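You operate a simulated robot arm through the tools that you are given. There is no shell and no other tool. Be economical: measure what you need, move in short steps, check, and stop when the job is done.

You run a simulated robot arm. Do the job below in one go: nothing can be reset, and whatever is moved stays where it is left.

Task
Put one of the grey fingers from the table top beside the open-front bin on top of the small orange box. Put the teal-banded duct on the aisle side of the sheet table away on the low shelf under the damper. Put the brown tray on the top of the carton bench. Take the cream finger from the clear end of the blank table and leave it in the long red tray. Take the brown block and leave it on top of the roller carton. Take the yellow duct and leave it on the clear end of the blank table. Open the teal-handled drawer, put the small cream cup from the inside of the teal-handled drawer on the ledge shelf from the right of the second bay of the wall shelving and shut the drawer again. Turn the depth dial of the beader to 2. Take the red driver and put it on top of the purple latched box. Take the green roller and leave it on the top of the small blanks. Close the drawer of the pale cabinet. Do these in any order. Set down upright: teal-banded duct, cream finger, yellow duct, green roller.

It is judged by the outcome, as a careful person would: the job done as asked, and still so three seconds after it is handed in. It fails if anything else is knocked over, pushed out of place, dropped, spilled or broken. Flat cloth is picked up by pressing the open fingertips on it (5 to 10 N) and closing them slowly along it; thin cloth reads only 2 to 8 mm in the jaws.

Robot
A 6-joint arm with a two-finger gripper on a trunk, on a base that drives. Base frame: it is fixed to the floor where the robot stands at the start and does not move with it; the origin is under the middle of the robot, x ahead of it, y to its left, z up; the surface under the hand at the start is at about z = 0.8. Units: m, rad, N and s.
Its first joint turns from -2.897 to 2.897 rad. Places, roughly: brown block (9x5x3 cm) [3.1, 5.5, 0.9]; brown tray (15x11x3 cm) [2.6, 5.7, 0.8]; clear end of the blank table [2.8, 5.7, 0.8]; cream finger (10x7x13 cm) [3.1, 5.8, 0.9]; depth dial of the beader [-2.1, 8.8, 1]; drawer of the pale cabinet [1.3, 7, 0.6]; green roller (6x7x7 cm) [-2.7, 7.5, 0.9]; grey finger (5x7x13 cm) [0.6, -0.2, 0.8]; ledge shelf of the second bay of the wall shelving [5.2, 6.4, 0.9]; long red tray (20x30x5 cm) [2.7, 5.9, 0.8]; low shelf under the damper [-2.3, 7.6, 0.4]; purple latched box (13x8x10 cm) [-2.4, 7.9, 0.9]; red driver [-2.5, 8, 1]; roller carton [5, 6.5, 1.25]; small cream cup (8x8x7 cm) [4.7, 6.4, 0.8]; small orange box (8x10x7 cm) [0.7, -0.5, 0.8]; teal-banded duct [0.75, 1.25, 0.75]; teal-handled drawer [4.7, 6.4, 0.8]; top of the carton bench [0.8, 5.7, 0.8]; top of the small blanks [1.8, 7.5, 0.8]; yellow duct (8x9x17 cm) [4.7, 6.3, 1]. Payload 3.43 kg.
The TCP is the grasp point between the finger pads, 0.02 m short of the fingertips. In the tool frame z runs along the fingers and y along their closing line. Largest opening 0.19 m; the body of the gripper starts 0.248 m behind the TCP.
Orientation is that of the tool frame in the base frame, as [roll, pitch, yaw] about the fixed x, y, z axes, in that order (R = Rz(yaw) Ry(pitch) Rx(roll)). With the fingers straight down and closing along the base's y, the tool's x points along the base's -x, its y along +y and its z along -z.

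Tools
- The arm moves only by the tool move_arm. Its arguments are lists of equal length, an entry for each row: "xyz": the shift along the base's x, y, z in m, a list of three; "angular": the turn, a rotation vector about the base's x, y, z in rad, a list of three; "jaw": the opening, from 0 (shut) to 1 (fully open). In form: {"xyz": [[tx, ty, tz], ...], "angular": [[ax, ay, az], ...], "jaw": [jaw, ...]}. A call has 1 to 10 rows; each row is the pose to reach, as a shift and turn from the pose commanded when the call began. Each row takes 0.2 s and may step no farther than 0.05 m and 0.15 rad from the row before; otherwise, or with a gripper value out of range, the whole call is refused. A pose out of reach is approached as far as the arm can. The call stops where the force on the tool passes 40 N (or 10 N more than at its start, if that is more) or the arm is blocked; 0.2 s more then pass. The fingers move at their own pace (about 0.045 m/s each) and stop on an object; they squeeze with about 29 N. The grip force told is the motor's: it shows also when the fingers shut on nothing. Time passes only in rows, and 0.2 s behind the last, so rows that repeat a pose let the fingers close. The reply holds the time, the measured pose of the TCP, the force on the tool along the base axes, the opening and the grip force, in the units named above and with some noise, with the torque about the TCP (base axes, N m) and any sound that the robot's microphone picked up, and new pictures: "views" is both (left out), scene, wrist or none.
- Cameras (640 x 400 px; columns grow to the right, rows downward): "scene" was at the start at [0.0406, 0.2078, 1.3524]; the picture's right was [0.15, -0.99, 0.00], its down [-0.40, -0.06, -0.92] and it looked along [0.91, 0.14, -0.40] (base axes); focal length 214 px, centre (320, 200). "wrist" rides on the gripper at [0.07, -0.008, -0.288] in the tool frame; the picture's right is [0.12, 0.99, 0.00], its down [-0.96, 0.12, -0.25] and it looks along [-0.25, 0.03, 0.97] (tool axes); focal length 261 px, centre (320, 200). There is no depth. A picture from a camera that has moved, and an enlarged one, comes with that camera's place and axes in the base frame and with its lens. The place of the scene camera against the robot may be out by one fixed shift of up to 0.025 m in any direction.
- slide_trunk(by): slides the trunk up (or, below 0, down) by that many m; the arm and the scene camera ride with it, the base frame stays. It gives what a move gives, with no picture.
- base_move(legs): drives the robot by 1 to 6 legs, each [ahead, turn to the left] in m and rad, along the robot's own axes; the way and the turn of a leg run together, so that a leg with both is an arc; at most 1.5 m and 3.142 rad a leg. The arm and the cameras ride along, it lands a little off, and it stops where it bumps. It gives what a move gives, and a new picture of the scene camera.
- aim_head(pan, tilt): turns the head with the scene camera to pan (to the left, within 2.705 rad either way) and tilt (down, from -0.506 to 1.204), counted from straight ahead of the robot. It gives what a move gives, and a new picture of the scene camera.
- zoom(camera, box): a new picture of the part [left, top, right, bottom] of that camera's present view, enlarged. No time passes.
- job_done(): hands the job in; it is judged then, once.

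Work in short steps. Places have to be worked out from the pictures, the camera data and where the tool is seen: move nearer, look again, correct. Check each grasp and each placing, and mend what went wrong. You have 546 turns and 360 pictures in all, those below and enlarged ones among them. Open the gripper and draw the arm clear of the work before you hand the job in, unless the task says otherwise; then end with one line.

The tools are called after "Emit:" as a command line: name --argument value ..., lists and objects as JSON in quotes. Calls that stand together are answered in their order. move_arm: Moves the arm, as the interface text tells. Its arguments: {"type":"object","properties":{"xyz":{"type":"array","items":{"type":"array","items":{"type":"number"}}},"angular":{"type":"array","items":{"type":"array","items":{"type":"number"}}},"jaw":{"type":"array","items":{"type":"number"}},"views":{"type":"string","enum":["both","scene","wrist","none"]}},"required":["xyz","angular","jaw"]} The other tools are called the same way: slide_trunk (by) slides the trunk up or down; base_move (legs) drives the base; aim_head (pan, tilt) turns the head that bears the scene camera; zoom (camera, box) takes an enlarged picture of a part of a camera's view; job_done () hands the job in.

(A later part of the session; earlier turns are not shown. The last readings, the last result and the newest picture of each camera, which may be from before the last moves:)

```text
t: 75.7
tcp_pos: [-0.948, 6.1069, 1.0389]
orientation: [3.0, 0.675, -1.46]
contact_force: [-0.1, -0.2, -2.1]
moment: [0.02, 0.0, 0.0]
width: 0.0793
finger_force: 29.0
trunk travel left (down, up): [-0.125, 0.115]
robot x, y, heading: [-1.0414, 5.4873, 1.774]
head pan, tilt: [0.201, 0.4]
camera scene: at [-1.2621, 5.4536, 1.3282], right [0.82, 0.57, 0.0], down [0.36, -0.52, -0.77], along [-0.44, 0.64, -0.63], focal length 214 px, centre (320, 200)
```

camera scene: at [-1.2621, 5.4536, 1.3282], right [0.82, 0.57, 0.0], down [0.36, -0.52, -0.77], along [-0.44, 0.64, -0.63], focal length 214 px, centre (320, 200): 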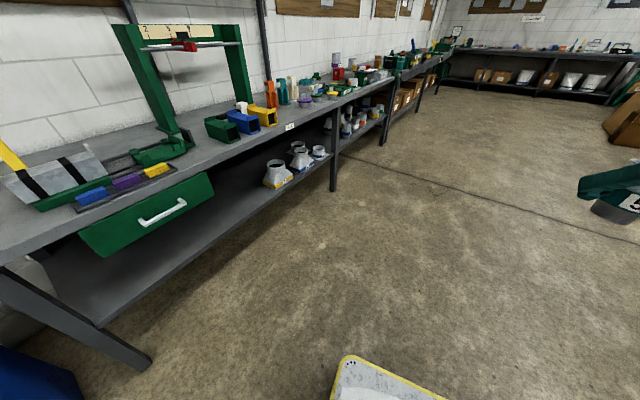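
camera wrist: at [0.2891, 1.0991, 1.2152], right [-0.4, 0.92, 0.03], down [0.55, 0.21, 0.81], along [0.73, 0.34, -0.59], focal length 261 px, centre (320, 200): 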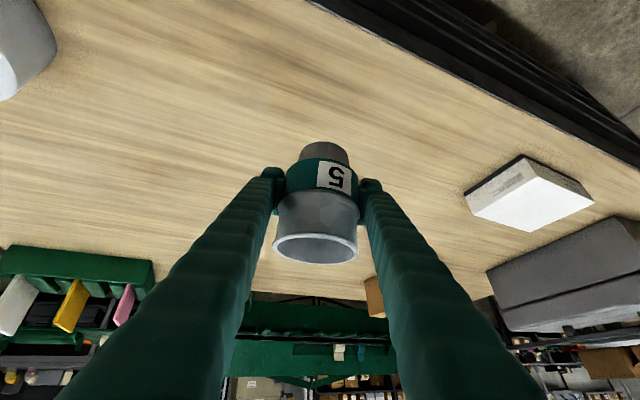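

The low shelf with fittings runs along the left bench. I drive up to about (-1.45, 7.4) and look left.

Emit:
base_move --legs '[[1.4, 0.02], [0.5, 0]]'

Emit:
aim_head --pan 1.2 --tilt 0.5

```text
t: 85.3
tcp_pos: [-1.4731, 7.9575, 1.0383]
orientation: [2.999, 0.676, -1.37]
contact_force: [-0.6, 0.2, -1.9]
moment: [0.0, 0.03, -0.01]
width: 0.0795
finger_force: 29.2
trunk travel left (down, up): [-0.125, 0.115]
robot x, y, heading: [-1.5091, 7.3329, 1.863]
head pan, tilt: [0.201, 0.4]
camera scene: at [-1.7408, 7.2738, 1.3441], right [0.67, 0.74, 0.0], down [0.36, -0.33, -0.88], along [-0.65, 0.59, -0.48], focal length 214 px, centre (320, 200)
```

scene: 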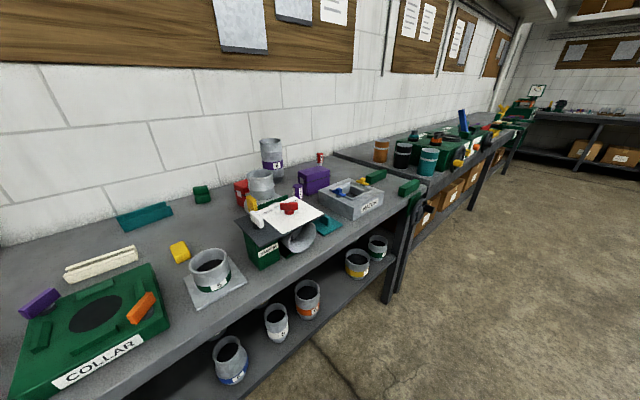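

```text
t: 86.5
tcp_pos: [-1.4729, 7.9572, 1.0391]
orientation: [3.001, 0.676, -1.37]
contact_force: [0.5, 0.3, -1.8]
moment: [-0.01, 0.02, -0.01]
width: 0.0796
finger_force: 28.9
trunk travel left (down, up): [-0.125, 0.115]
robot x, y, heading: [-1.5072, 7.3313, 1.861]
head pan, tilt: [1.201, 0.499]
camera scene: at [-1.7643, 7.221, 1.3446], right [0.09, 1.0, 0.0], down [0.48, -0.05, -0.88], along [-0.87, 0.08, -0.48], focal length 214 px, centre (320, 200)
```

scene: 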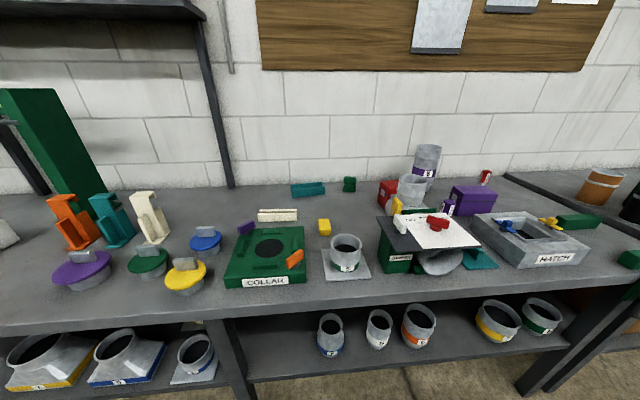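

Emit:
zoom --camera "scene" --box '[310, 140, 630, 340]'

Emit:
aim_head --pan 1.0 --tilt 0.85

```text
2.00 times, centred on (470, 240) of scene
camera zoom: at [-1.7643, 7.221, 1.3446], right [0.09, 1.0, 0.0], down [0.48, -0.05, -0.88], along [-0.87, 0.08, -0.48], focal length 429 px, centre (20, 120)
```

zoom: 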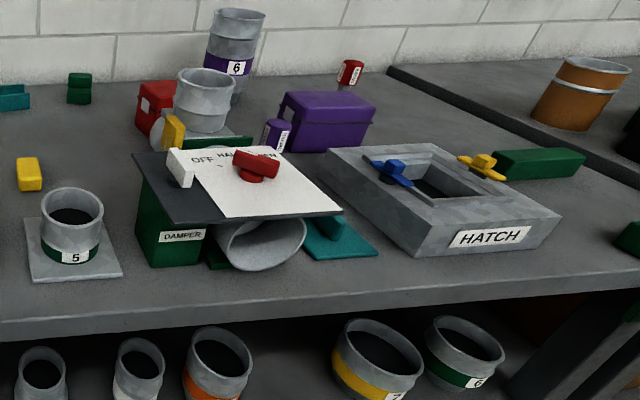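

```text
t: 87.4
tcp_pos: [-1.4737, 7.9568, 1.0383]
orientation: [3.0, 0.677, -1.37]
contact_force: [0.5, 0.1, -2.1]
moment: [0.04, -0.01, 0.02]
width: 0.0798
finger_force: 28.7
trunk travel left (down, up): [-0.125, 0.115]
robot x, y, heading: [-1.5089, 7.3314, 1.86]
head pan, tilt: [1.0, 0.85]
camera scene: at [-1.7495, 7.2319, 1.3147], right [0.25, 0.97, 0.0], down [0.73, -0.19, -0.66], along [-0.64, 0.16, -0.75], focal length 214 px, centre (320, 200)
```

scene: 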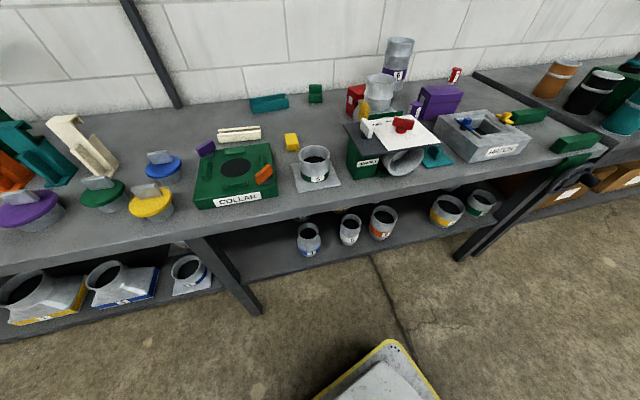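

Gap on the low shelf between the orange and yellow ducts, beside/under the damper, is around (-2.24, 7.82), shelf front at x≈-2.16. I drive to face the bench squarely there.

Emit:
base_move --legs '[[0, -0.42], [0.5, 0], [0, 1.69]]'

Emit:
aim_head --pan 0.0 --tilt 0.8

```text
t: 96.0
tcp_pos: [-2.047, 8.0201, 1.0373]
orientation: [3.0, 0.675, -0.05]
contact_force: [0.0, -0.4, -0.9]
moment: [-0.01, 0.0, 0.0]
width: 0.0797
finger_force: 29.1
trunk travel left (down, up): [-0.125, 0.115]
robot x, y, heading: [-1.4499, 7.8335, -3.102]
head pan, tilt: [1.0, 0.85]
camera scene: at [-1.413, 7.5613, 1.3146], right [-0.86, 0.5, 0.0], down [0.38, 0.65, -0.66], along [-0.33, -0.57, -0.75], focal length 214 px, centre (320, 200)
```

scene: 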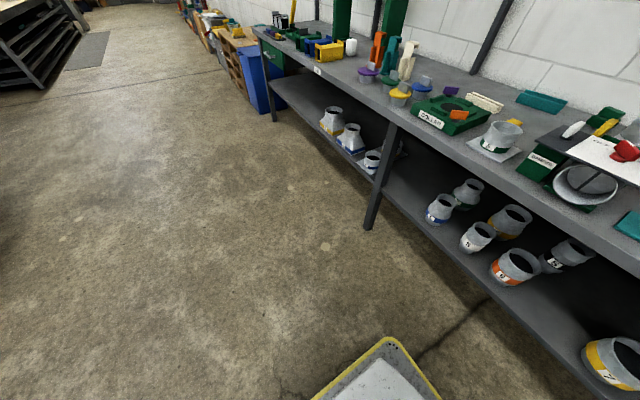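

```text
t: 97.2
tcp_pos: [-2.0488, 8.0208, 1.0378]
orientation: [2.999, 0.675, -0.052]
contact_force: [1.0, -0.9, -2.1]
moment: [0.04, 0.02, -0.02]
width: 0.0796
finger_force: 28.7
trunk travel left (down, up): [-0.125, 0.115]
robot x, y, heading: [-1.4493, 7.8304, -3.103]
head pan, tilt: [0.0, 0.799]
camera scene: at [-1.4475, 7.6069, 1.313], right [-0.28, 0.96, 0.0], down [0.73, 0.22, -0.64], along [-0.62, -0.18, -0.77], focal length 214 px, centre (320, 200)
```

scene: 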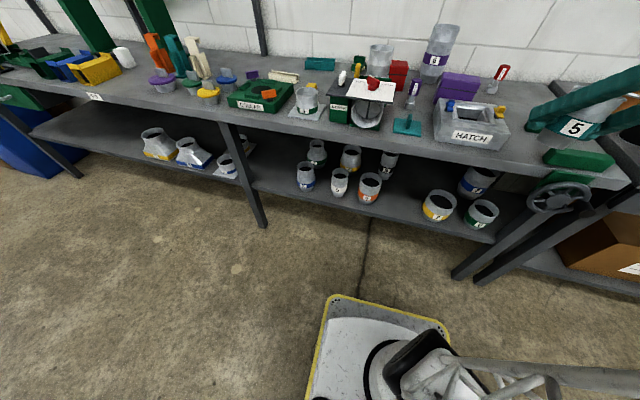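

Emit:
zoom --camera "scene" --box '[280, 90, 520, 240]'

```text
2.67 times, centred on (400, 165) of scene
camera zoom: at [-1.4475, 7.6069, 1.313], right [-0.28, 0.96, 0.0], down [0.73, 0.22, -0.64], along [-0.62, -0.18, -0.77], focal length 572 px, centre (107, 293)
```

zoom: 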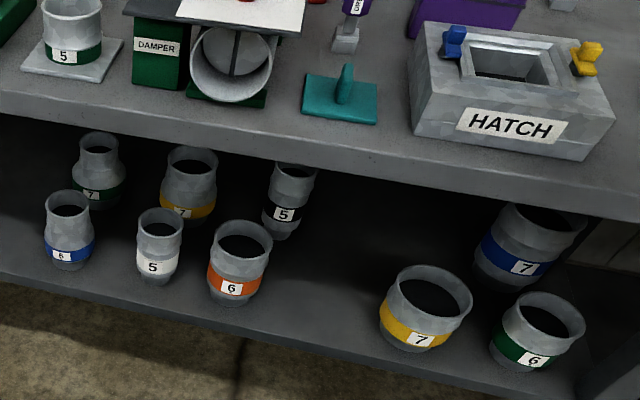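

I back off 10 cm so the load is clear of the bench edge, and lower the trunk.

Emit:
base_move --legs '[[-0.1, 0]]'

Emit:
slide_trunk --by -0.12

```text
t: 98.4
tcp_pos: [-1.9491, 8.0222, 1.0376]
orientation: [2.999, 0.676, -0.047]
contact_force: [-0.3, 0.3, -2.4]
moment: [-0.01, 0.03, -0.01]
width: 0.0797
finger_force: 28.7
trunk travel left (down, up): [-0.125, 0.115]
robot x, y, heading: [-1.3506, 7.8311, -3.099]
head pan, tilt: [0.0, 0.799]
camera scene: at [-1.3464, 7.6121, 1.3118], right [-0.28, 0.96, 0.0], down [0.74, 0.21, -0.63], along [-0.61, -0.17, -0.77], focal length 214 px, centre (320, 200)
```

scene: 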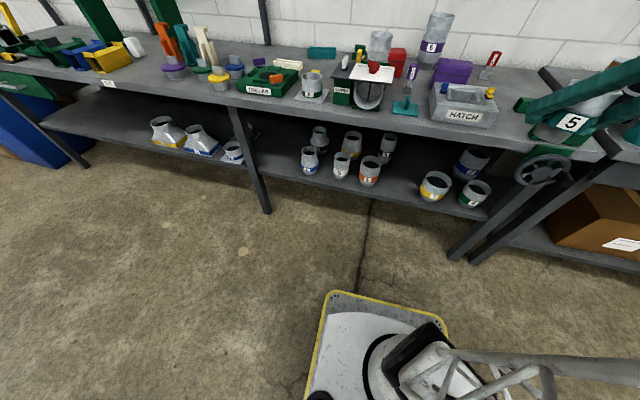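

```text
t: 99.9
tcp_pos: [-1.9491, 8.0225, 0.9176]
orientation: [2.999, 0.677, -0.048]
contact_force: [-0.1, 0.2, -2.1]
moment: [0.0, 0.02, 0.0]
width: 0.0794
finger_force: 28.8
trunk travel left (down, up): [-0.005, 0.235]
robot x, y, heading: [-1.3507, 7.8339, -3.102]
head pan, tilt: [0.0, 0.799]
```

Now I straighten the hand and shift in y in front of the gap, lowering.

Emit:
move_arm --xyz '[[0, -0.04, 0], [0, -0.08, -0.02], [0, -0.12, -0.04], [0, -0.16, -0.06], [0, -0.19, -0.09], [0, -0.19, -0.13], [0, -0.19, -0.17], [0, -0.19, -0.21], [0, -0.19, -0.25]]' --angular '[[0.025, 0.031, -0.013], [0.05, 0.062, -0.026], [0.075, 0.094, -0.039], [0.099, 0.125, -0.052], [0.099, 0.125, -0.052], [0.099, 0.125, -0.052], [0.099, 0.125, -0.052], [0.099, 0.125, -0.052], [0.099, 0.125, -0.052]]' --jaw '[0, 0, 0, 0, 0, 0, 0, 0, 0]'

```text
t: 101.9
tcp_pos: [-1.9794, 7.8343, 0.7301]
orientation: [3.125, 0.79, -0.012]
contact_force: [-0.4, -0.5, -2.0]
moment: [0.03, 0.08, -0.04]
width: 0.0794
finger_force: 28.6
out of reach, approached as far as the arm can: row 8, 9
trunk travel left (down, up): [-0.005, 0.235]
robot x, y, heading: [-1.3503, 7.8324, -3.097]
head pan, tilt: [0.0, 0.799]
camera scene: at [-1.3535, 7.6297, 1.1986], right [-0.04, 1.0, 0.0], down [0.72, 0.03, -0.7], along [-0.7, -0.03, -0.72], focal length 214 px, centre (320, 200)
camera wrist: at [-1.726, 7.8437, 0.8822], right [0.08, -0.99, -0.08], down [-0.5, -0.11, 0.86], along [-0.86, -0.03, -0.51], focal length 261 px, centre (320, 200)
```

scene: 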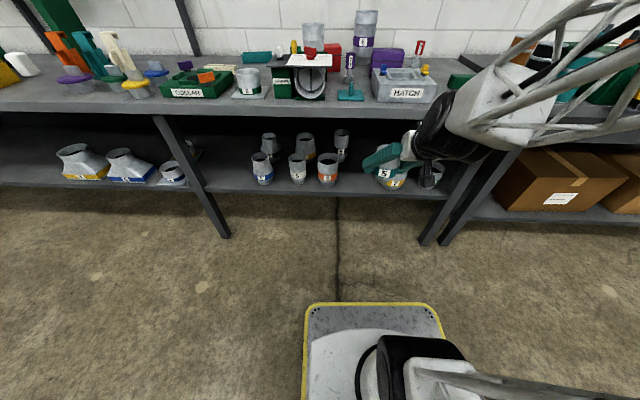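
wrist: 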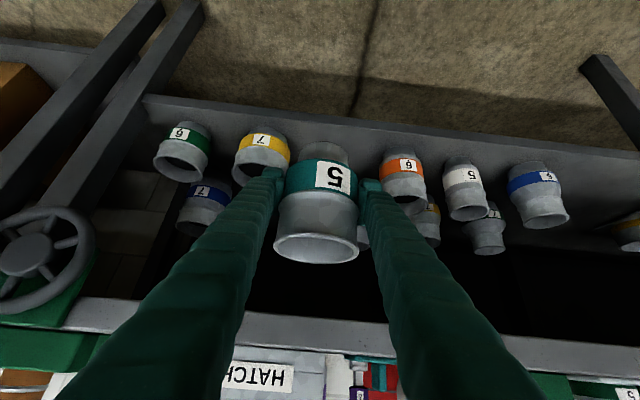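

The gap centre is near y≈7.80. I advance along the slant and see where I land.

Emit:
move_arm --xyz '[[-0.035, -0.006, -0.02], [-0.07, -0.012, -0.04], [-0.1, -0.018, -0.06], [-0.13, -0.024, -0.08]]' --angular '[[0, 0, 0], [0, 0, 0], [0, 0, 0], [0, 0, 0]]' --jaw '[0, 0, 0, 0]' --views "wrist"

```text
t: 102.9
tcp_pos: [-2.1073, 7.807, 0.6485]
orientation: [3.127, 0.803, -0.012]
contact_force: [-0.7, 0.1, -1.4]
moment: [-0.02, 0.0, 0.01]
width: 0.0799
finger_force: 29.0
out of reach, approached as far as the arm can: row 1
trunk travel left (down, up): [-0.005, 0.235]
robot x, y, heading: [-1.3522, 7.8347, -3.102]
head pan, tilt: [0.0, 0.799]
camera wrist: at [-1.8512, 7.8176, 0.7965], right [0.08, -0.99, -0.08], down [-0.49, -0.11, 0.87], along [-0.87, -0.03, -0.49], focal length 261 px, centre (320, 200)
```

wrist: 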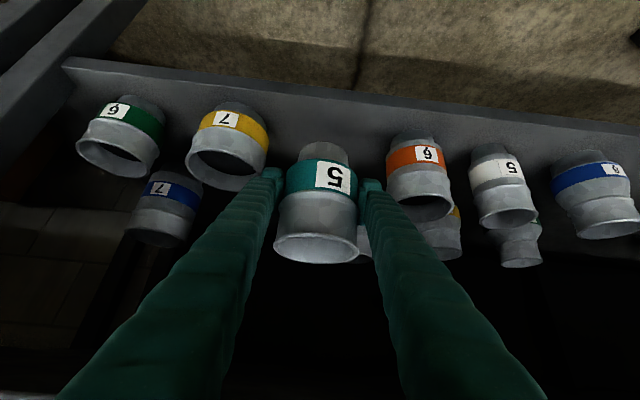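

Well centred. I continue down and in halfway.

Emit:
move_arm --xyz '[[-0.03, 0, -0.038], [-0.06, 0, -0.076], [-0.085, 0, -0.114], [-0.11, 0, -0.15]]' --angular '[[0, 0, 0], [0, 0, 0], [0, 0, 0], [0, 0, 0]]' --jaw '[0, 0, 0, 0]' --views "both"

```text
t: 103.9
tcp_pos: [-2.2166, 7.8105, 0.496]
orientation: [3.127, 0.804, -0.011]
contact_force: [0.0, 0.3, -1.5]
moment: [0.03, -0.07, -0.01]
width: 0.0795
finger_force: 29.4
trunk travel left (down, up): [-0.005, 0.235]
robot x, y, heading: [-1.3502, 7.8329, -3.101]
head pan, tilt: [0.0, 0.799]
camera scene: at [-1.3532, 7.6297, 1.1988], right [-0.04, 1.0, 0.0], down [0.72, 0.03, -0.7], along [-0.7, -0.03, -0.72], focal length 214 px, centre (320, 200)
camera wrist: at [-1.9606, 7.8191, 0.6452], right [0.08, -0.99, -0.08], down [-0.49, -0.11, 0.87], along [-0.87, -0.03, -0.49], focal length 261 px, centre (320, 200)
```

scene: 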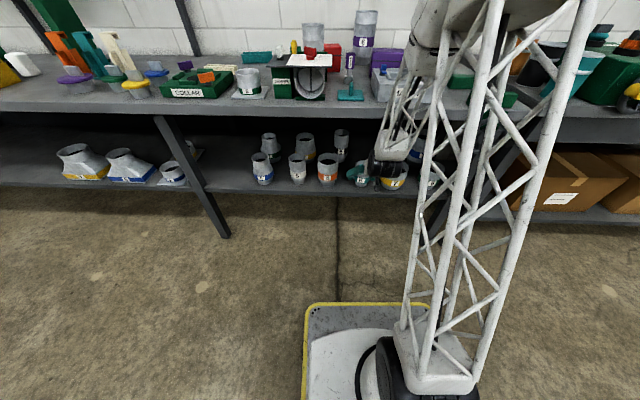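
wrist: 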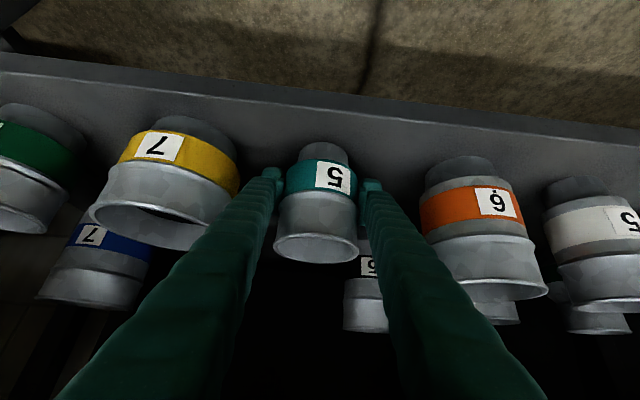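

I keep lowering, slightly inward, creeping until contact.

Emit:
move_arm --xyz '[[-0.015, -0.003, -0.015], [-0.025, -0.005, -0.028], [-0.028, -0.005, -0.036], [-0.028, -0.005, -0.041]]' --angular '[[0, 0, 0], [0, 0, 0], [0, 0, 0], [0, 0, 0]]' --jaw '[0, 0, 0, 0]' --views "wrist"

```text
t: 104.7
tcp_pos: [-2.2469, 7.804, 0.4655]
orientation: [3.129, 0.809, -0.013]
contact_force: [2.0, -0.3, 17.7]
moment: [0.16, -0.64, 0.0]
width: 0.0797
finger_force: 29.0
trunk travel left (down, up): [-0.005, 0.235]
robot x, y, heading: [-1.3492, 7.8337, -3.096]
head pan, tilt: [0.0, 0.799]
stopped in row 3: the force on the tool passed its limit at 60 N (the readings are from after the stop); the commanded pose is now the measured one
camera wrist: at [-1.9905, 7.8134, 0.6128], right [0.08, -0.99, -0.08], down [-0.48, -0.11, 0.87], along [-0.87, -0.03, -0.49], focal length 261 px, centre (320, 200)
```

wrist: 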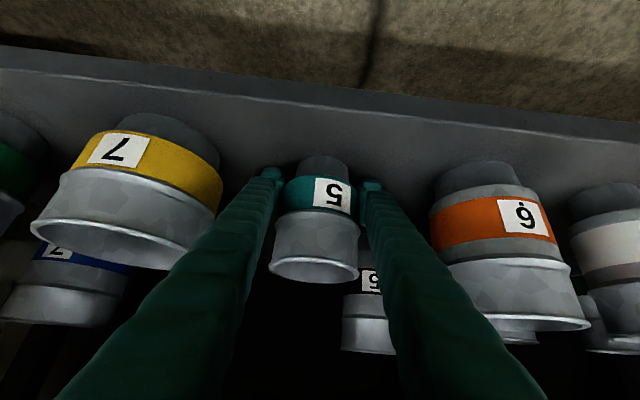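

Contact: the shelf is at about 0.418. I ease up slightly and open so the duct settles on its base.

Emit:
move_arm --xyz '[[0, 0, 0.002], [0, 0, 0.002], [0, 0, 0.002], [0, 0, 0.002], [0, 0, 0.002]]' --angular '[[0, 0, 0], [0, 0, 0], [0, 0, 0], [0, 0, 0], [0, 0, 0]]' --jaw '[0, 0.45, 0.5, 0.54, 0.54]' --views "wrist"

```text
t: 105.9
tcp_pos: [-2.2465, 7.8048, 0.4651]
orientation: [3.129, 0.81, -0.013]
contact_force: [-0.6, -0.1, -0.3]
moment: [-0.04, 0.0, 0.02]
width: 0.1027
finger_force: 0.1
trunk travel left (down, up): [-0.005, 0.235]
robot x, y, heading: [-1.3501, 7.8381, -3.098]
head pan, tilt: [0.0, 0.799]
camera wrist: at [-1.9903, 7.8142, 0.6138], right [0.08, -0.99, -0.08], down [-0.49, -0.11, 0.87], along [-0.87, -0.03, -0.49], focal length 261 px, centre (320, 200)
```

wrist: 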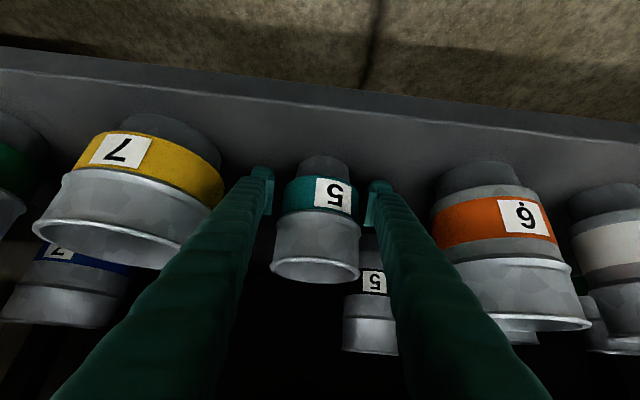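

The duct stands upright. I withdraw back along the slant.

Emit:
move_arm --xyz '[[0.034, 0, 0.033], [0.068, 0, 0.066], [0.1, 0, 0.1], [0.13, 0, 0.135], [0.16, 0, 0.17], [0.18, 0, 0.21], [0.2, 0, 0.25], [0.22, 0, 0.29]]' --angular '[[0, 0, 0], [0, 0, 0], [0, 0, 0], [0, 0, 0], [0, 0, 0], [0, 0, 0], [0, 0, 0], [0, 0, 0]]' --jaw '[0.54, 0.54, 0.54, 0.54, 0.54, 0.54, 0.54, 0.54]' --views "both"

```text
t: 107.7
tcp_pos: [-2.0499, 7.8117, 0.7576]
orientation: [-3.007, 0.855, 0.167]
contact_force: [0.7, -0.3, -0.8]
moment: [-0.04, 0.15, 0.09]
width: 0.1026
finger_force: 0.1
out of reach, approached as far as the arm can: row 8
trunk travel left (down, up): [-0.005, 0.235]
robot x, y, heading: [-1.3511, 7.8347, -3.102]
head pan, tilt: [0.0, 0.799]
camera scene: at [-1.3541, 7.6297, 1.1986], right [-0.04, 1.0, 0.0], down [0.72, 0.03, -0.7], along [-0.7, -0.03, -0.72], focal length 214 px, centre (320, 200)
camera wrist: at [-1.786, 7.8245, 0.8912], right [0.14, -0.97, -0.18], down [-0.43, -0.22, 0.88], along [-0.89, -0.05, -0.45], focal length 261 px, centre (320, 200)
```

scene: 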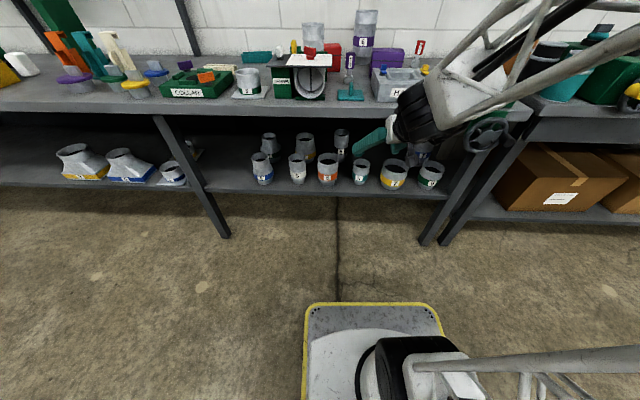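
wrist: 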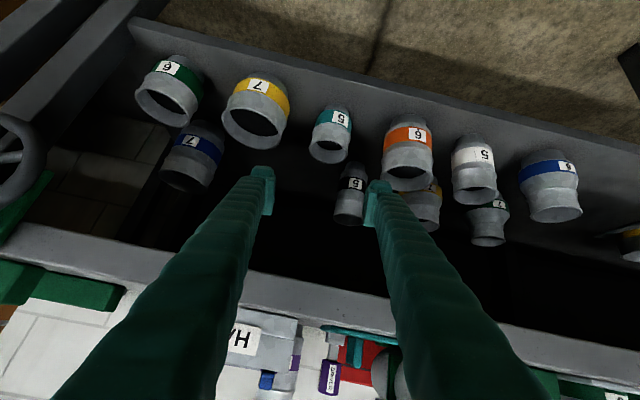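

Duct done. Raise the trunk and look at the bench top for the red driver and purple box.

Emit:
base_move --legs '[[-0.1, 0]]'

Emit:
slide_trunk --by 0.235

Emit:
aim_head --pan -0.15 --tilt 0.5

```text
t: 108.8
tcp_pos: [-1.9324, 7.8172, 0.7414]
orientation: [-3.14, 0.814, -0.016]
contact_force: [0.1, -0.5, 0.6]
moment: [-0.01, -0.03, 0.01]
width: 0.1026
finger_force: 0.1
trunk travel left (down, up): [-0.005, 0.235]
robot x, y, heading: [-1.2485, 7.838, -3.096]
head pan, tilt: [0.0, 0.799]
camera scene: at [-1.251, 7.634, 1.1986], right [-0.04, 1.0, 0.0], down [0.72, 0.03, -0.7], along [-0.7, -0.03, -0.72], focal length 214 px, centre (320, 200)
```

scene: 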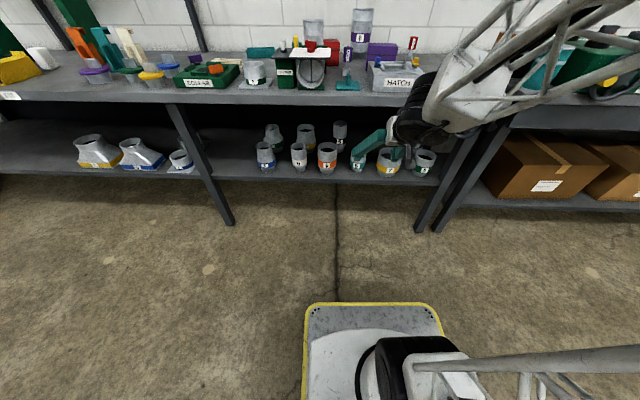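

```text
t: 111.3
tcp_pos: [-1.931, 7.8169, 0.9751]
orientation: [-3.139, 0.812, -0.015]
contact_force: [0.1, 0.0, 1.1]
moment: [0.01, 0.02, -0.01]
width: 0.1027
finger_force: 0.1
trunk travel left (down, up): [-0.24, 0.0]
robot x, y, heading: [-1.2478, 7.8401, -3.099]
head pan, tilt: [0.0, 0.799]
```

```text
t: 112.1
tcp_pos: [-1.9325, 7.8167, 0.9765]
orientation: [-3.141, 0.813, -0.012]
contact_force: [0.3, 0.4, 0.3]
moment: [-0.02, -0.03, 0.0]
width: 0.1026
finger_force: 0.2
trunk travel left (down, up): [-0.24, 0.0]
robot x, y, heading: [-1.2456, 7.8375, -3.099]
head pan, tilt: [-0.15, 0.499]
camera scene: at [-1.2608, 7.6471, 1.4595], right [0.11, 0.99, 0.0], down [0.48, -0.05, -0.88], along [-0.87, 0.1, -0.48], focal length 214 px, centre (320, 200)
```

scene: 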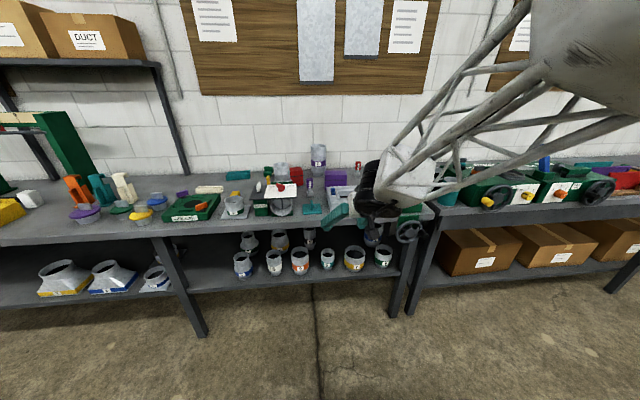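

Emit:
zoom --camera "scene" --box '[215, 130, 375, 230]'

```text
4.00 times, centred on (295, 180) of scene
camera zoom: at [-1.2608, 7.6471, 1.4595], right [0.11, 0.99, 0.0], down [0.48, -0.05, -0.88], along [-0.87, 0.1, -0.48], focal length 858 px, centre (420, 280)
```

zoom: 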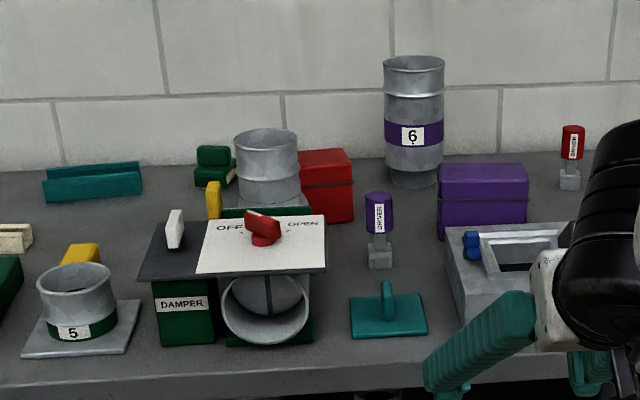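

The red driver stands near the wall at about (-2.6, 8.06) and the purple box in front-left of it at about (-2.45, 7.88). I bring the hand vertical and high first.

Emit:
move_arm --xyz '[[0.02, 0, 0.04], [0.04, 0, 0.08], [0.05, 0, 0.12], [0.06, 0, 0.16], [0.07, 0, 0.2], [0.08, 0, 0.24]]' --angular '[[0, -0.135, 0], [0, -0.27, 0], [0, -0.405, 0], [0, -0.54, 0], [0, -0.675, 0], [0, -0.81, 0]]' --jaw '[0.54, 0.54, 0.54, 0.54, 0.54, 0.54]' --views "none"

Emit:
base_move --legs '[[0.45, 0]]'

```text
t: 113.5
tcp_pos: [-1.858, 7.8655, 1.228]
orientation: [-2.861, 0.029, 0.026]
contact_force: [-1.8, 5.5, 0.1]
moment: [-1.21, -0.42, -0.07]
width: 0.1028
finger_force: 0.1
out of reach, approached as far as the arm can: row 1, 2, 3, 4, 5, 6
trunk travel left (down, up): [-0.24, 0.0]
robot x, y, heading: [-1.2444, 7.8367, -3.101]
head pan, tilt: [-0.15, 0.499]
```

```text
t: 116.1
tcp_pos: [-2.2886, 7.8511, 1.2311]
orientation: [-2.863, 0.032, 0.019]
contact_force: [-0.1, 1.1, 0.3]
moment: [0.0, 0.02, 0.04]
width: 0.1024
finger_force: 0.2
trunk travel left (down, up): [-0.24, 0.0]
robot x, y, heading: [-1.6794, 7.8223, -3.108]
head pan, tilt: [-0.15, 0.499]
camera scene: at [-1.6954, 7.6304, 1.4596], right [0.11, 0.99, 0.0], down [0.48, -0.05, -0.88], along [-0.87, 0.1, -0.48], focal length 214 px, centre (320, 200)
```

scene: 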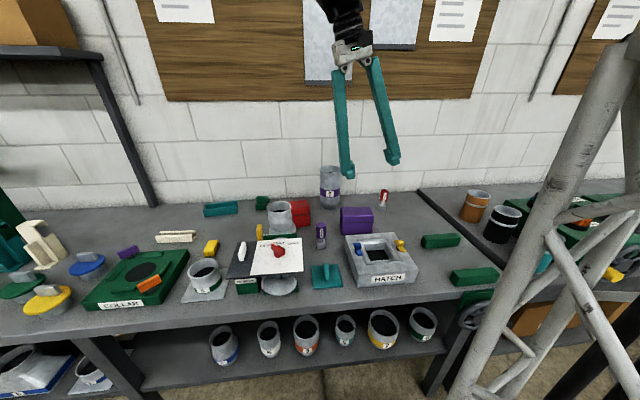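

Straighten the roll and get a wrist view from above the box.

Emit:
move_arm --xyz '[[-0.02, 0.025, 0.01], [-0.04, 0.05, 0.02], [-0.06, 0.08, 0.02], [-0.1, 0.1, 0.02]]' --angular '[[-0.09, -0.02, -0.01], [-0.18, -0.03, -0.02], [-0.278, -0.03, -0.03], [-0.278, -0.03, -0.03]]' --jaw '[0.54, 0.54, 0.54, 0.54]' --views "wrist"

```text
t: 117.1
tcp_pos: [-2.3846, 7.8903, 1.2312]
orientation: [-2.864, 0.051, -0.063]
contact_force: [0.7, 0.0, 0.6]
moment: [-0.04, 0.27, 0.06]
width: 0.1025
finger_force: 0.1
out of reach, approached as far as the arm can: row 1, 2, 3, 4
trunk travel left (down, up): [-0.24, 0.0]
robot x, y, heading: [-1.6797, 7.8212, -3.107]
head pan, tilt: [-0.15, 0.499]
camera wrist: at [-2.3043, 7.8137, 1.5071], right [0.04, -0.96, -0.28], down [-0.96, -0.12, 0.26], along [-0.28, 0.26, -0.93], focal length 261 px, centre (320, 200)
```

wrist: 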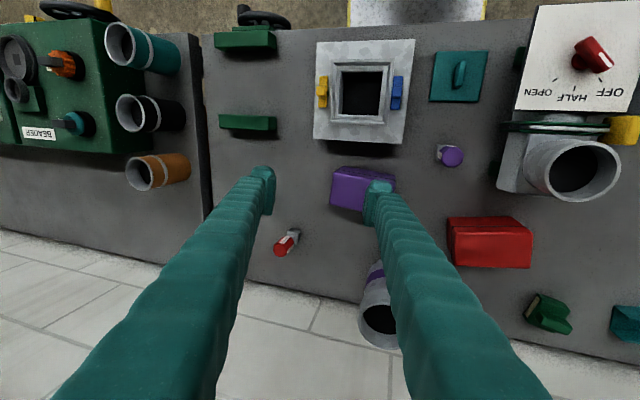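

The hand stays rolled; I try re-commanding the roll correction alone, slightly lower.

Emit:
move_arm --xyz '[[0, 0, -0.02], [0, 0, -0.04], [0, 0, -0.05]]' --angular '[[-0.09, 0, 0], [-0.18, 0, 0], [-0.278, 0, 0]]' --jaw '[0.54, 0.54, 0.54]' --views "none"

```text
t: 117.9
tcp_pos: [-2.3839, 7.9014, 1.1802]
orientation: [-2.867, 0.066, -0.05]
contact_force: [1.0, -0.1, 0.0]
moment: [0.02, 0.0, 0.0]
width: 0.1026
finger_force: 0.1
out of reach, approached as far as the arm can: row 1, 2, 3
trunk travel left (down, up): [-0.24, 0.0]
robot x, y, heading: [-1.6842, 7.8178, -3.104]
head pan, tilt: [-0.15, 0.499]
```

Emit:
move_arm --xyz '[[0, 0, 0], [0, 0, 0], [0, 0, 0], [0, 0, 0]]' --angular '[[0, 0, 0.14], [0, 0, 0.28], [0, 0, 0.42], [0, 0, 0.56]]' --jaw '[0.54, 0.54, 0.54, 0.54]' --views "scene"

```text
t: 118.9
tcp_pos: [-2.3834, 7.9034, 1.1815]
orientation: [-2.865, 0.064, -0.051]
contact_force: [0.0, -0.4, 0.1]
moment: [0.02, -0.02, 0.0]
width: 0.1026
finger_force: 0.0
out of reach, approached as far as the arm can: row 1, 2, 3, 4
trunk travel left (down, up): [-0.24, 0.0]
robot x, y, heading: [-1.6838, 7.8167, -3.103]
head pan, tilt: [-0.15, 0.499]
camera scene: at [-1.6955, 7.6304, 1.4596], right [0.11, 0.99, 0.0], down [0.48, -0.05, -0.88], along [-0.87, 0.1, -0.48], focal length 214 px, centre (320, 200)
```

scene: 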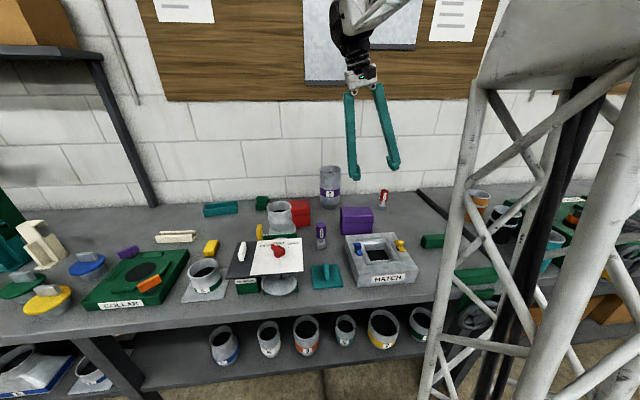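

Emit:
move_arm --xyz '[[0, 0, 0], [0, 0, 0], [0, 0, 0], [0, 0, 0]]' --angular '[[0, 0, -0.14], [0, 0, -0.28], [0, 0, -0.42], [0, 0, -0.56]]' --jaw '[0.54, 0.54, 0.54, 0.54]' --views "none"

```text
t: 119.9
tcp_pos: [-2.3828, 7.9034, 1.1821]
orientation: [-2.844, 0.08, -0.607]
contact_force: [-0.6, 0.3, 0.8]
moment: [-0.01, 0.06, 0.04]
width: 0.1025
finger_force: 0.0
trunk travel left (down, up): [-0.24, 0.0]
robot x, y, heading: [-1.6803, 7.8205, -3.108]
head pan, tilt: [-0.15, 0.499]
```

Negative yaw is free. Now level the tool at this yaw.

Emit:
move_arm --xyz '[[0, 0, 0.01], [0, 0, 0.02], [0, 0, 0.03]]' --angular '[[-0.1, 0.035, 0], [-0.2, 0.07, 0], [-0.288, 0.105, 0]]' --jaw '[0.54, 0.54, 0.54]' --views "wrist"

```text
t: 120.7
tcp_pos: [-2.3837, 7.9005, 1.2111]
orientation: [-2.919, 0.174, -0.6]
contact_force: [-0.9, 0.1, 1.1]
moment: [0.0, -0.07, -0.01]
width: 0.1029
finger_force: 0.0
out of reach, approached as far as the arm can: row 1, 2, 3
trunk travel left (down, up): [-0.24, 0.0]
robot x, y, heading: [-1.6779, 7.8227, -3.107]
head pan, tilt: [-0.15, 0.499]
camera wrist: at [-2.3169, 7.7875, 1.4771], right [-0.48, -0.84, -0.24], down [-0.85, 0.37, 0.38], along [-0.23, 0.38, -0.89], focal length 261 px, centre (320, 200)
```

wrist: 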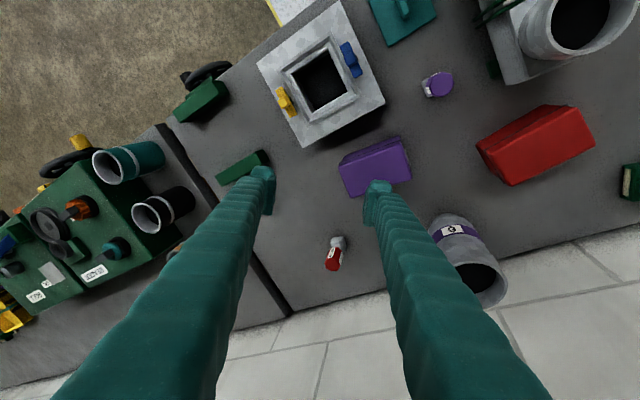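

Likely the wrist's forearm-roll joint sits flipped near its limit. I'll back off, sweep the tool outward past the forearm axis and come back straight to unflip it.

Emit:
base_move --legs '[[-0.5, 0]]'

Emit:
move_arm --xyz '[[0, 0, -0.02], [0, 0, -0.04], [0, 0, -0.06], [0, 0, -0.08], [0, 0, -0.1], [0, 0, -0.12], [0, 0, -0.14], [0, 0, -0.14], [0, 0, -0.14]]' --angular '[[0, 0.133, 0], [0, 0.267, 0], [0, 0.4, 0], [0, 0.533, 0], [0, 0.667, 0], [0, 0.8, 0], [0, 0.933, 0], [0, 1.067, 0], [0, 1.2, 0]]' --jaw '[0.54, 0.54, 0.54, 0.54, 0.54, 0.54, 0.54, 0.54, 0.54]' --views "none"

```text
t: 123.8
tcp_pos: [-1.8587, 7.9318, 1.2113]
orientation: [-2.918, 0.176, -0.625]
contact_force: [-0.4, -0.4, -0.2]
moment: [0.01, 0.02, -0.02]
width: 0.1028
finger_force: 0.1
trunk travel left (down, up): [-0.24, 0.0]
robot x, y, heading: [-1.1582, 7.832, -3.129]
head pan, tilt: [-0.15, 0.499]
camera scene: at [-1.1786, 7.6432, 1.4596], right [0.14, 0.99, 0.0], down [0.47, -0.07, -0.88], along [-0.87, 0.12, -0.48], focal length 214 px, centre (320, 200)
```

scene: 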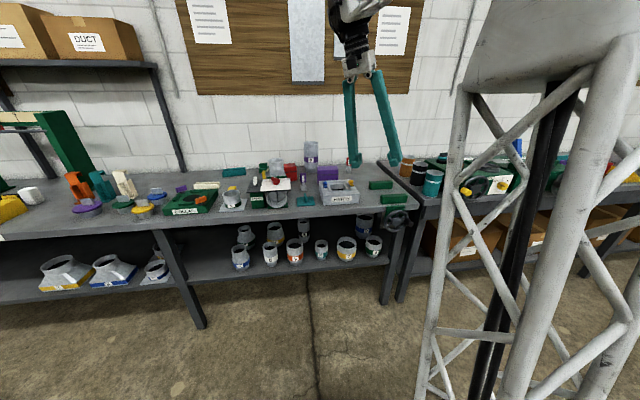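

```text
t: 126.0
tcp_pos: [-1.8523, 7.9636, 1.0701]
orientation: [2.312, 0.894, -1.365]
contact_force: [1.1, 0.1, -0.4]
moment: [-0.02, 0.02, 0.0]
width: 0.1027
finger_force: 0.0
out of reach, approached as far as the arm can: row 9
trunk travel left (down, up): [-0.24, 0.0]
robot x, y, heading: [-1.1632, 7.8336, -3.137]
head pan, tilt: [-0.15, 0.499]
stopped in row 9: the arm was blocked; the commanded pose is now the measured one
```

Emit:
move_arm --xyz '[[0, -0.01, 0], [0, -0.02, 0], [0, -0.03, 0], [0, -0.03, 0]]' --angular '[[0, 0, 0.1], [0, 0, 0.2], [0, 0, 0.3], [0, 0, 0.36]]' --jaw '[0.54, 0.54, 0.54, 0.54]' --views "scene"

```text
t: 127.2
tcp_pos: [-1.8616, 7.9579, 1.0912]
orientation: [2.169, 0.787, -1.234]
contact_force: [-0.4, 0.2, -0.3]
moment: [0.0, -0.01, 0.01]
width: 0.1026
finger_force: 0.0
out of reach, approached as far as the arm can: row 1, 2, 3, 4
trunk travel left (down, up): [-0.24, 0.0]
robot x, y, heading: [-1.1619, 7.8367, -3.135]
head pan, tilt: [-0.15, 0.499]
stopped in row 4: the arm was blocked; the commanded pose is now the measured one
camera scene: at [-1.1784, 7.6432, 1.4596], right [0.14, 0.99, 0.0], down [0.47, -0.07, -0.88], along [-0.87, 0.12, -0.48], focal length 214 px, centre (320, 200)
```

scene: 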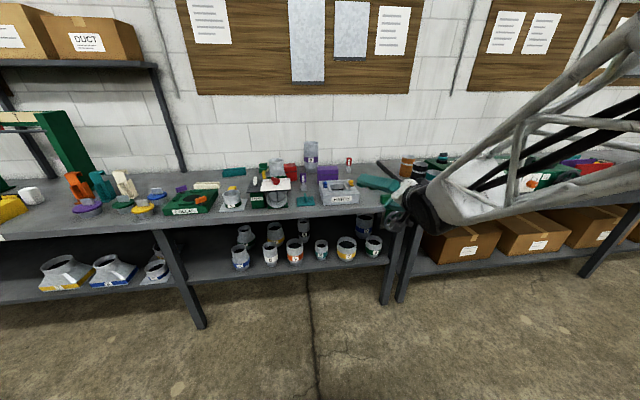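

The direction is now nearly in-plane; I bring the tool back toward vertical straight through.

Emit:
move_arm --xyz '[[0, 0, 0.02], [0, 0, 0.04], [0, 0, 0.06], [0, 0, 0.08], [0, 0, 0.1], [0, 0, 0.11], [0, 0, 0.12], [0, 0, 0.12]]' --angular '[[-0.029, -0.142, 0], [-0.058, -0.284, 0], [-0.087, -0.426, 0], [-0.116, -0.568, 0], [-0.145, -0.71, 0], [-0.174, -0.852, 0], [-0.203, -0.994, 0], [-0.232, -1.136, 0]]' --jaw '[0.54, 0.54, 0.54, 0.54, 0.54, 0.54, 0.54, 0.54]' --views "none"

```text
t: 129.0
tcp_pos: [-1.7134, 8.1492, 1.1403]
orientation: [2.862, 0.009, -0.673]
contact_force: [-0.9, 0.4, -0.7]
moment: [0.0, 0.03, 0.01]
width: 0.1025
finger_force: 0.2
out of reach, approached as far as the arm can: row 1, 2, 3, 4, 5, 6, 7, 8
trunk travel left (down, up): [-0.24, 0.0]
robot x, y, heading: [-1.1597, 7.8362, -3.13]
head pan, tilt: [-0.15, 0.499]
```

Emit:
move_arm --xyz '[[0, -0.02, 0.01], [0, -0.05, 0.02], [0, -0.08, 0.03]]' --angular '[[0.1, -0.08, 0], [0.216, -0.172, 0], [0.216, -0.172, 0]]' --jaw '[0.54, 0.54, 0.54]' --views "none"

```text
t: 129.8
tcp_pos: [-1.6917, 8.1027, 1.1442]
orientation: [2.867, 0.05, -0.651]
contact_force: [0.0, 0.7, -0.8]
moment: [-0.07, -0.04, 0.04]
width: 0.1026
finger_force: 0.1
out of reach, approached as far as the arm can: row 1, 2, 3
trunk travel left (down, up): [-0.24, 0.0]
robot x, y, heading: [-1.1597, 7.8337, -3.131]
head pan, tilt: [-0.15, 0.499]
```

Now it's at the opposite limit. I sweep outward again with the hand exactly ahead of the robot, stopping in-plane.

Emit:
move_arm --xyz '[[-0.02, -0.033, -0.01], [-0.04, -0.066, -0.02], [-0.06, -0.1, -0.03], [-0.08, -0.133, -0.04], [-0.1, -0.166, -0.05], [-0.12, -0.2, -0.06], [-0.14, -0.233, -0.07], [-0.158, -0.267, -0.08]]' --angular '[[0, 0.12, 0], [0, 0.24, 0], [0, 0.36, 0], [0, 0.48, 0], [0, 0.6, 0], [0, 0.72, 0], [0, 0.84, 0], [0, 0.96, 0]]' --jaw '[0.54, 0.54, 0.54, 0.54, 0.54, 0.54, 0.54, 0.54]' --views "none"

```text
t: 131.6
tcp_pos: [-1.8653, 7.8339, 1.0836]
orientation: [2.144, 0.748, -0.947]
contact_force: [0.4, 1.0, 1.0]
moment: [-0.02, -0.26, 0.13]
width: 0.1024
finger_force: 0.0
out of reach, approached as far as the arm can: row 8
trunk travel left (down, up): [-0.24, 0.0]
robot x, y, heading: [-1.1599, 7.8357, -3.136]
head pan, tilt: [-0.15, 0.499]
```

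Emit:
move_arm --xyz '[[0, 0, 0], [0, 0, 0], [0, 0, 0], [0, 0, 0]]' --angular '[[0, 0, -0.1], [0, 0, -0.21], [0.12, 0.02, -0.16], [0.24, 0.04, -0.11]]' --jaw '[0.54, 0.54, 0.54, 0.54]' --views "both"

```text
t: 132.6
tcp_pos: [-1.8791, 7.8364, 1.1013]
orientation: [2.292, 0.963, -0.953]
contact_force: [0.5, 0.7, -1.2]
moment: [-0.01, 0.01, 0.01]
width: 0.1028
finger_force: 0.0
out of reach, approached as far as the arm can: row 1, 2, 3, 4
trunk travel left (down, up): [-0.24, 0.0]
robot x, y, heading: [-1.1587, 7.8343, -3.133]
head pan, tilt: [-0.15, 0.499]
camera scene: at [-1.1784, 7.6432, 1.4596], right [0.14, 0.99, 0.0], down [0.47, -0.07, -0.88], along [-0.87, 0.12, -0.48], focal length 214 px, centre (320, 200)
camera wrist: at [-1.5884, 7.8086, 1.147], right [-0.14, -0.93, 0.33], down [-0.11, 0.34, 0.93], along [-0.98, 0.09, -0.15], focal length 261 px, centre (320, 200)
```

scene: 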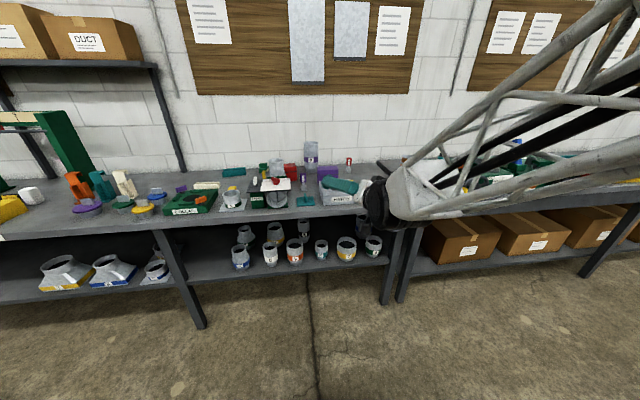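
wrist: 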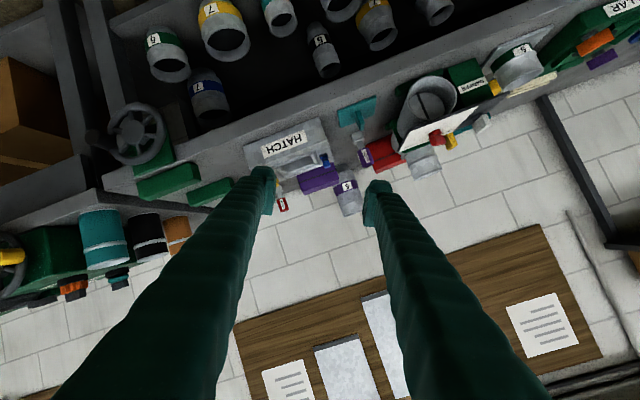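

Tool is now in-plane. Rotate straight back to vertical about y.

Emit:
move_arm --xyz '[[0, 0, 0.01], [0, 0, 0.02], [0, 0, 0.03], [0, 0, 0.04], [0, 0, 0.05], [0, 0, 0.06], [0, 0, 0.07], [0, 0, 0.08]]' --angular '[[0, -0.147, 0], [0, -0.294, 0], [0, -0.441, 0], [0, -0.588, 0], [0, -0.735, 0], [0, -0.882, 0], [0, -1.029, 0], [0, -1.176, 0]]' --jaw '[0.54, 0.54, 0.54, 0.54, 0.54, 0.54, 0.54, 0.54]' --views "none"

```text
t: 134.4
tcp_pos: [-1.879, 7.8375, 1.1828]
orientation: [3.14, 0.015, -0.484]
contact_force: [1.3, 0.1, 0.6]
moment: [-0.03, 0.34, -0.02]
width: 0.1026
finger_force: 0.0
trunk travel left (down, up): [-0.24, 0.0]
robot x, y, heading: [-1.1588, 7.8324, -3.133]
head pan, tilt: [-0.15, 0.499]
```

Vertical again with no complaint. Restore yaw to 0 while raising a bit.

Emit:
move_arm --xyz '[[0, 0, 0.01], [0, 0, 0.02], [0, 0, 0.03], [0, 0, 0.04]]' --angular '[[0, 0, 0.12], [0, 0, 0.24], [0, 0, 0.36], [0, 0, 0.484]]' --jaw '[0.54, 0.54, 0.54, 0.54]' --views "none"

Emit:
base_move --legs '[[0.55, 0]]'

```text
t: 135.4
tcp_pos: [-1.8788, 7.836, 1.2208]
orientation: [3.139, 0.017, 0.003]
contact_force: [-0.2, 0.0, 0.1]
moment: [-0.02, 0.02, -0.03]
width: 0.1028
finger_force: 0.1
trunk travel left (down, up): [-0.24, 0.0]
robot x, y, heading: [-1.1603, 7.8331, -3.133]
head pan, tilt: [-0.15, 0.499]
```

```text
t: 138.5
tcp_pos: [-2.4233, 7.8147, 1.2222]
orientation: [3.141, 0.015, 0.015]
contact_force: [0.3, -0.2, -1.1]
moment: [0.0, 0.04, -0.04]
width: 0.1027
finger_force: 0.1
trunk travel left (down, up): [-0.24, 0.0]
robot x, y, heading: [-1.7064, 7.8221, -3.118]
head pan, tilt: [-0.15, 0.499]
camera scene: at [-1.721, 7.6331, 1.4596], right [0.12, 0.99, 0.0], down [0.47, -0.06, -0.88], along [-0.87, 0.11, -0.48], focal length 214 px, centre (320, 200)
```

scene: 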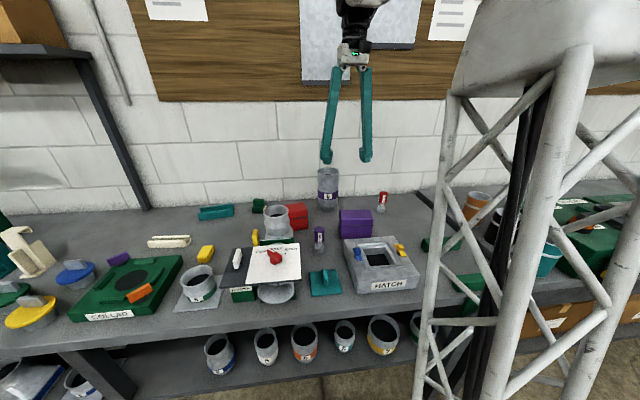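

Now shift toward the driver and look with the wrist camera.

Emit:
move_arm --xyz '[[0, 0.045, 0], [0, 0.09, 0], [-0.02, 0.13, 0], [-0.04, 0.16, 0]]' --angular '[[0, 0, 0], [0, 0, 0], [0, 0, 0], [0, 0, 0]]' --jaw '[0.54, 0.54, 0.54, 0.54]' --views "wrist"

```text
t: 139.5
tcp_pos: [-2.4629, 7.9734, 1.2253]
orientation: [3.14, 0.016, 0.017]
contact_force: [0.1, -0.4, 0.6]
moment: [0.08, 0.1, -0.01]
width: 0.1025
finger_force: 0.0
trunk travel left (down, up): [-0.24, 0.0]
robot x, y, heading: [-1.7042, 7.8232, -3.117]
head pan, tilt: [-0.15, 0.499]
camera wrist: at [-2.3888, 7.9838, 1.5113], right [0.14, -0.99, 0.0], down [-0.96, -0.13, 0.26], along [-0.26, -0.04, -0.96], focal length 261 px, centre (320, 200)
```

wrist: 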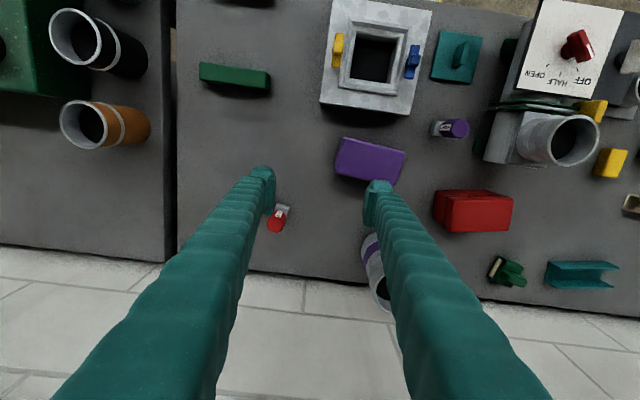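

Emit:
zoom --camera "wrist" --box '[240, 120, 420, 320]'

```text
2.00 times, centred on (330, 220) of wrist
camera zoom: at [-2.3888, 7.9838, 1.5113], right [0.14, -0.99, 0.0], down [-0.96, -0.13, 0.26], along [-0.26, -0.04, -0.96], focal length 521 px, centre (300, 160)
```

zoom: 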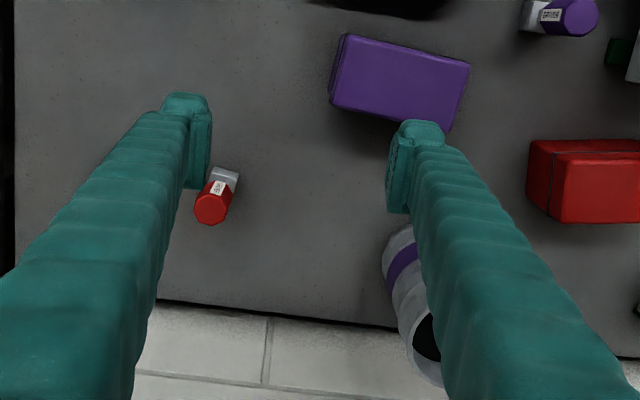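

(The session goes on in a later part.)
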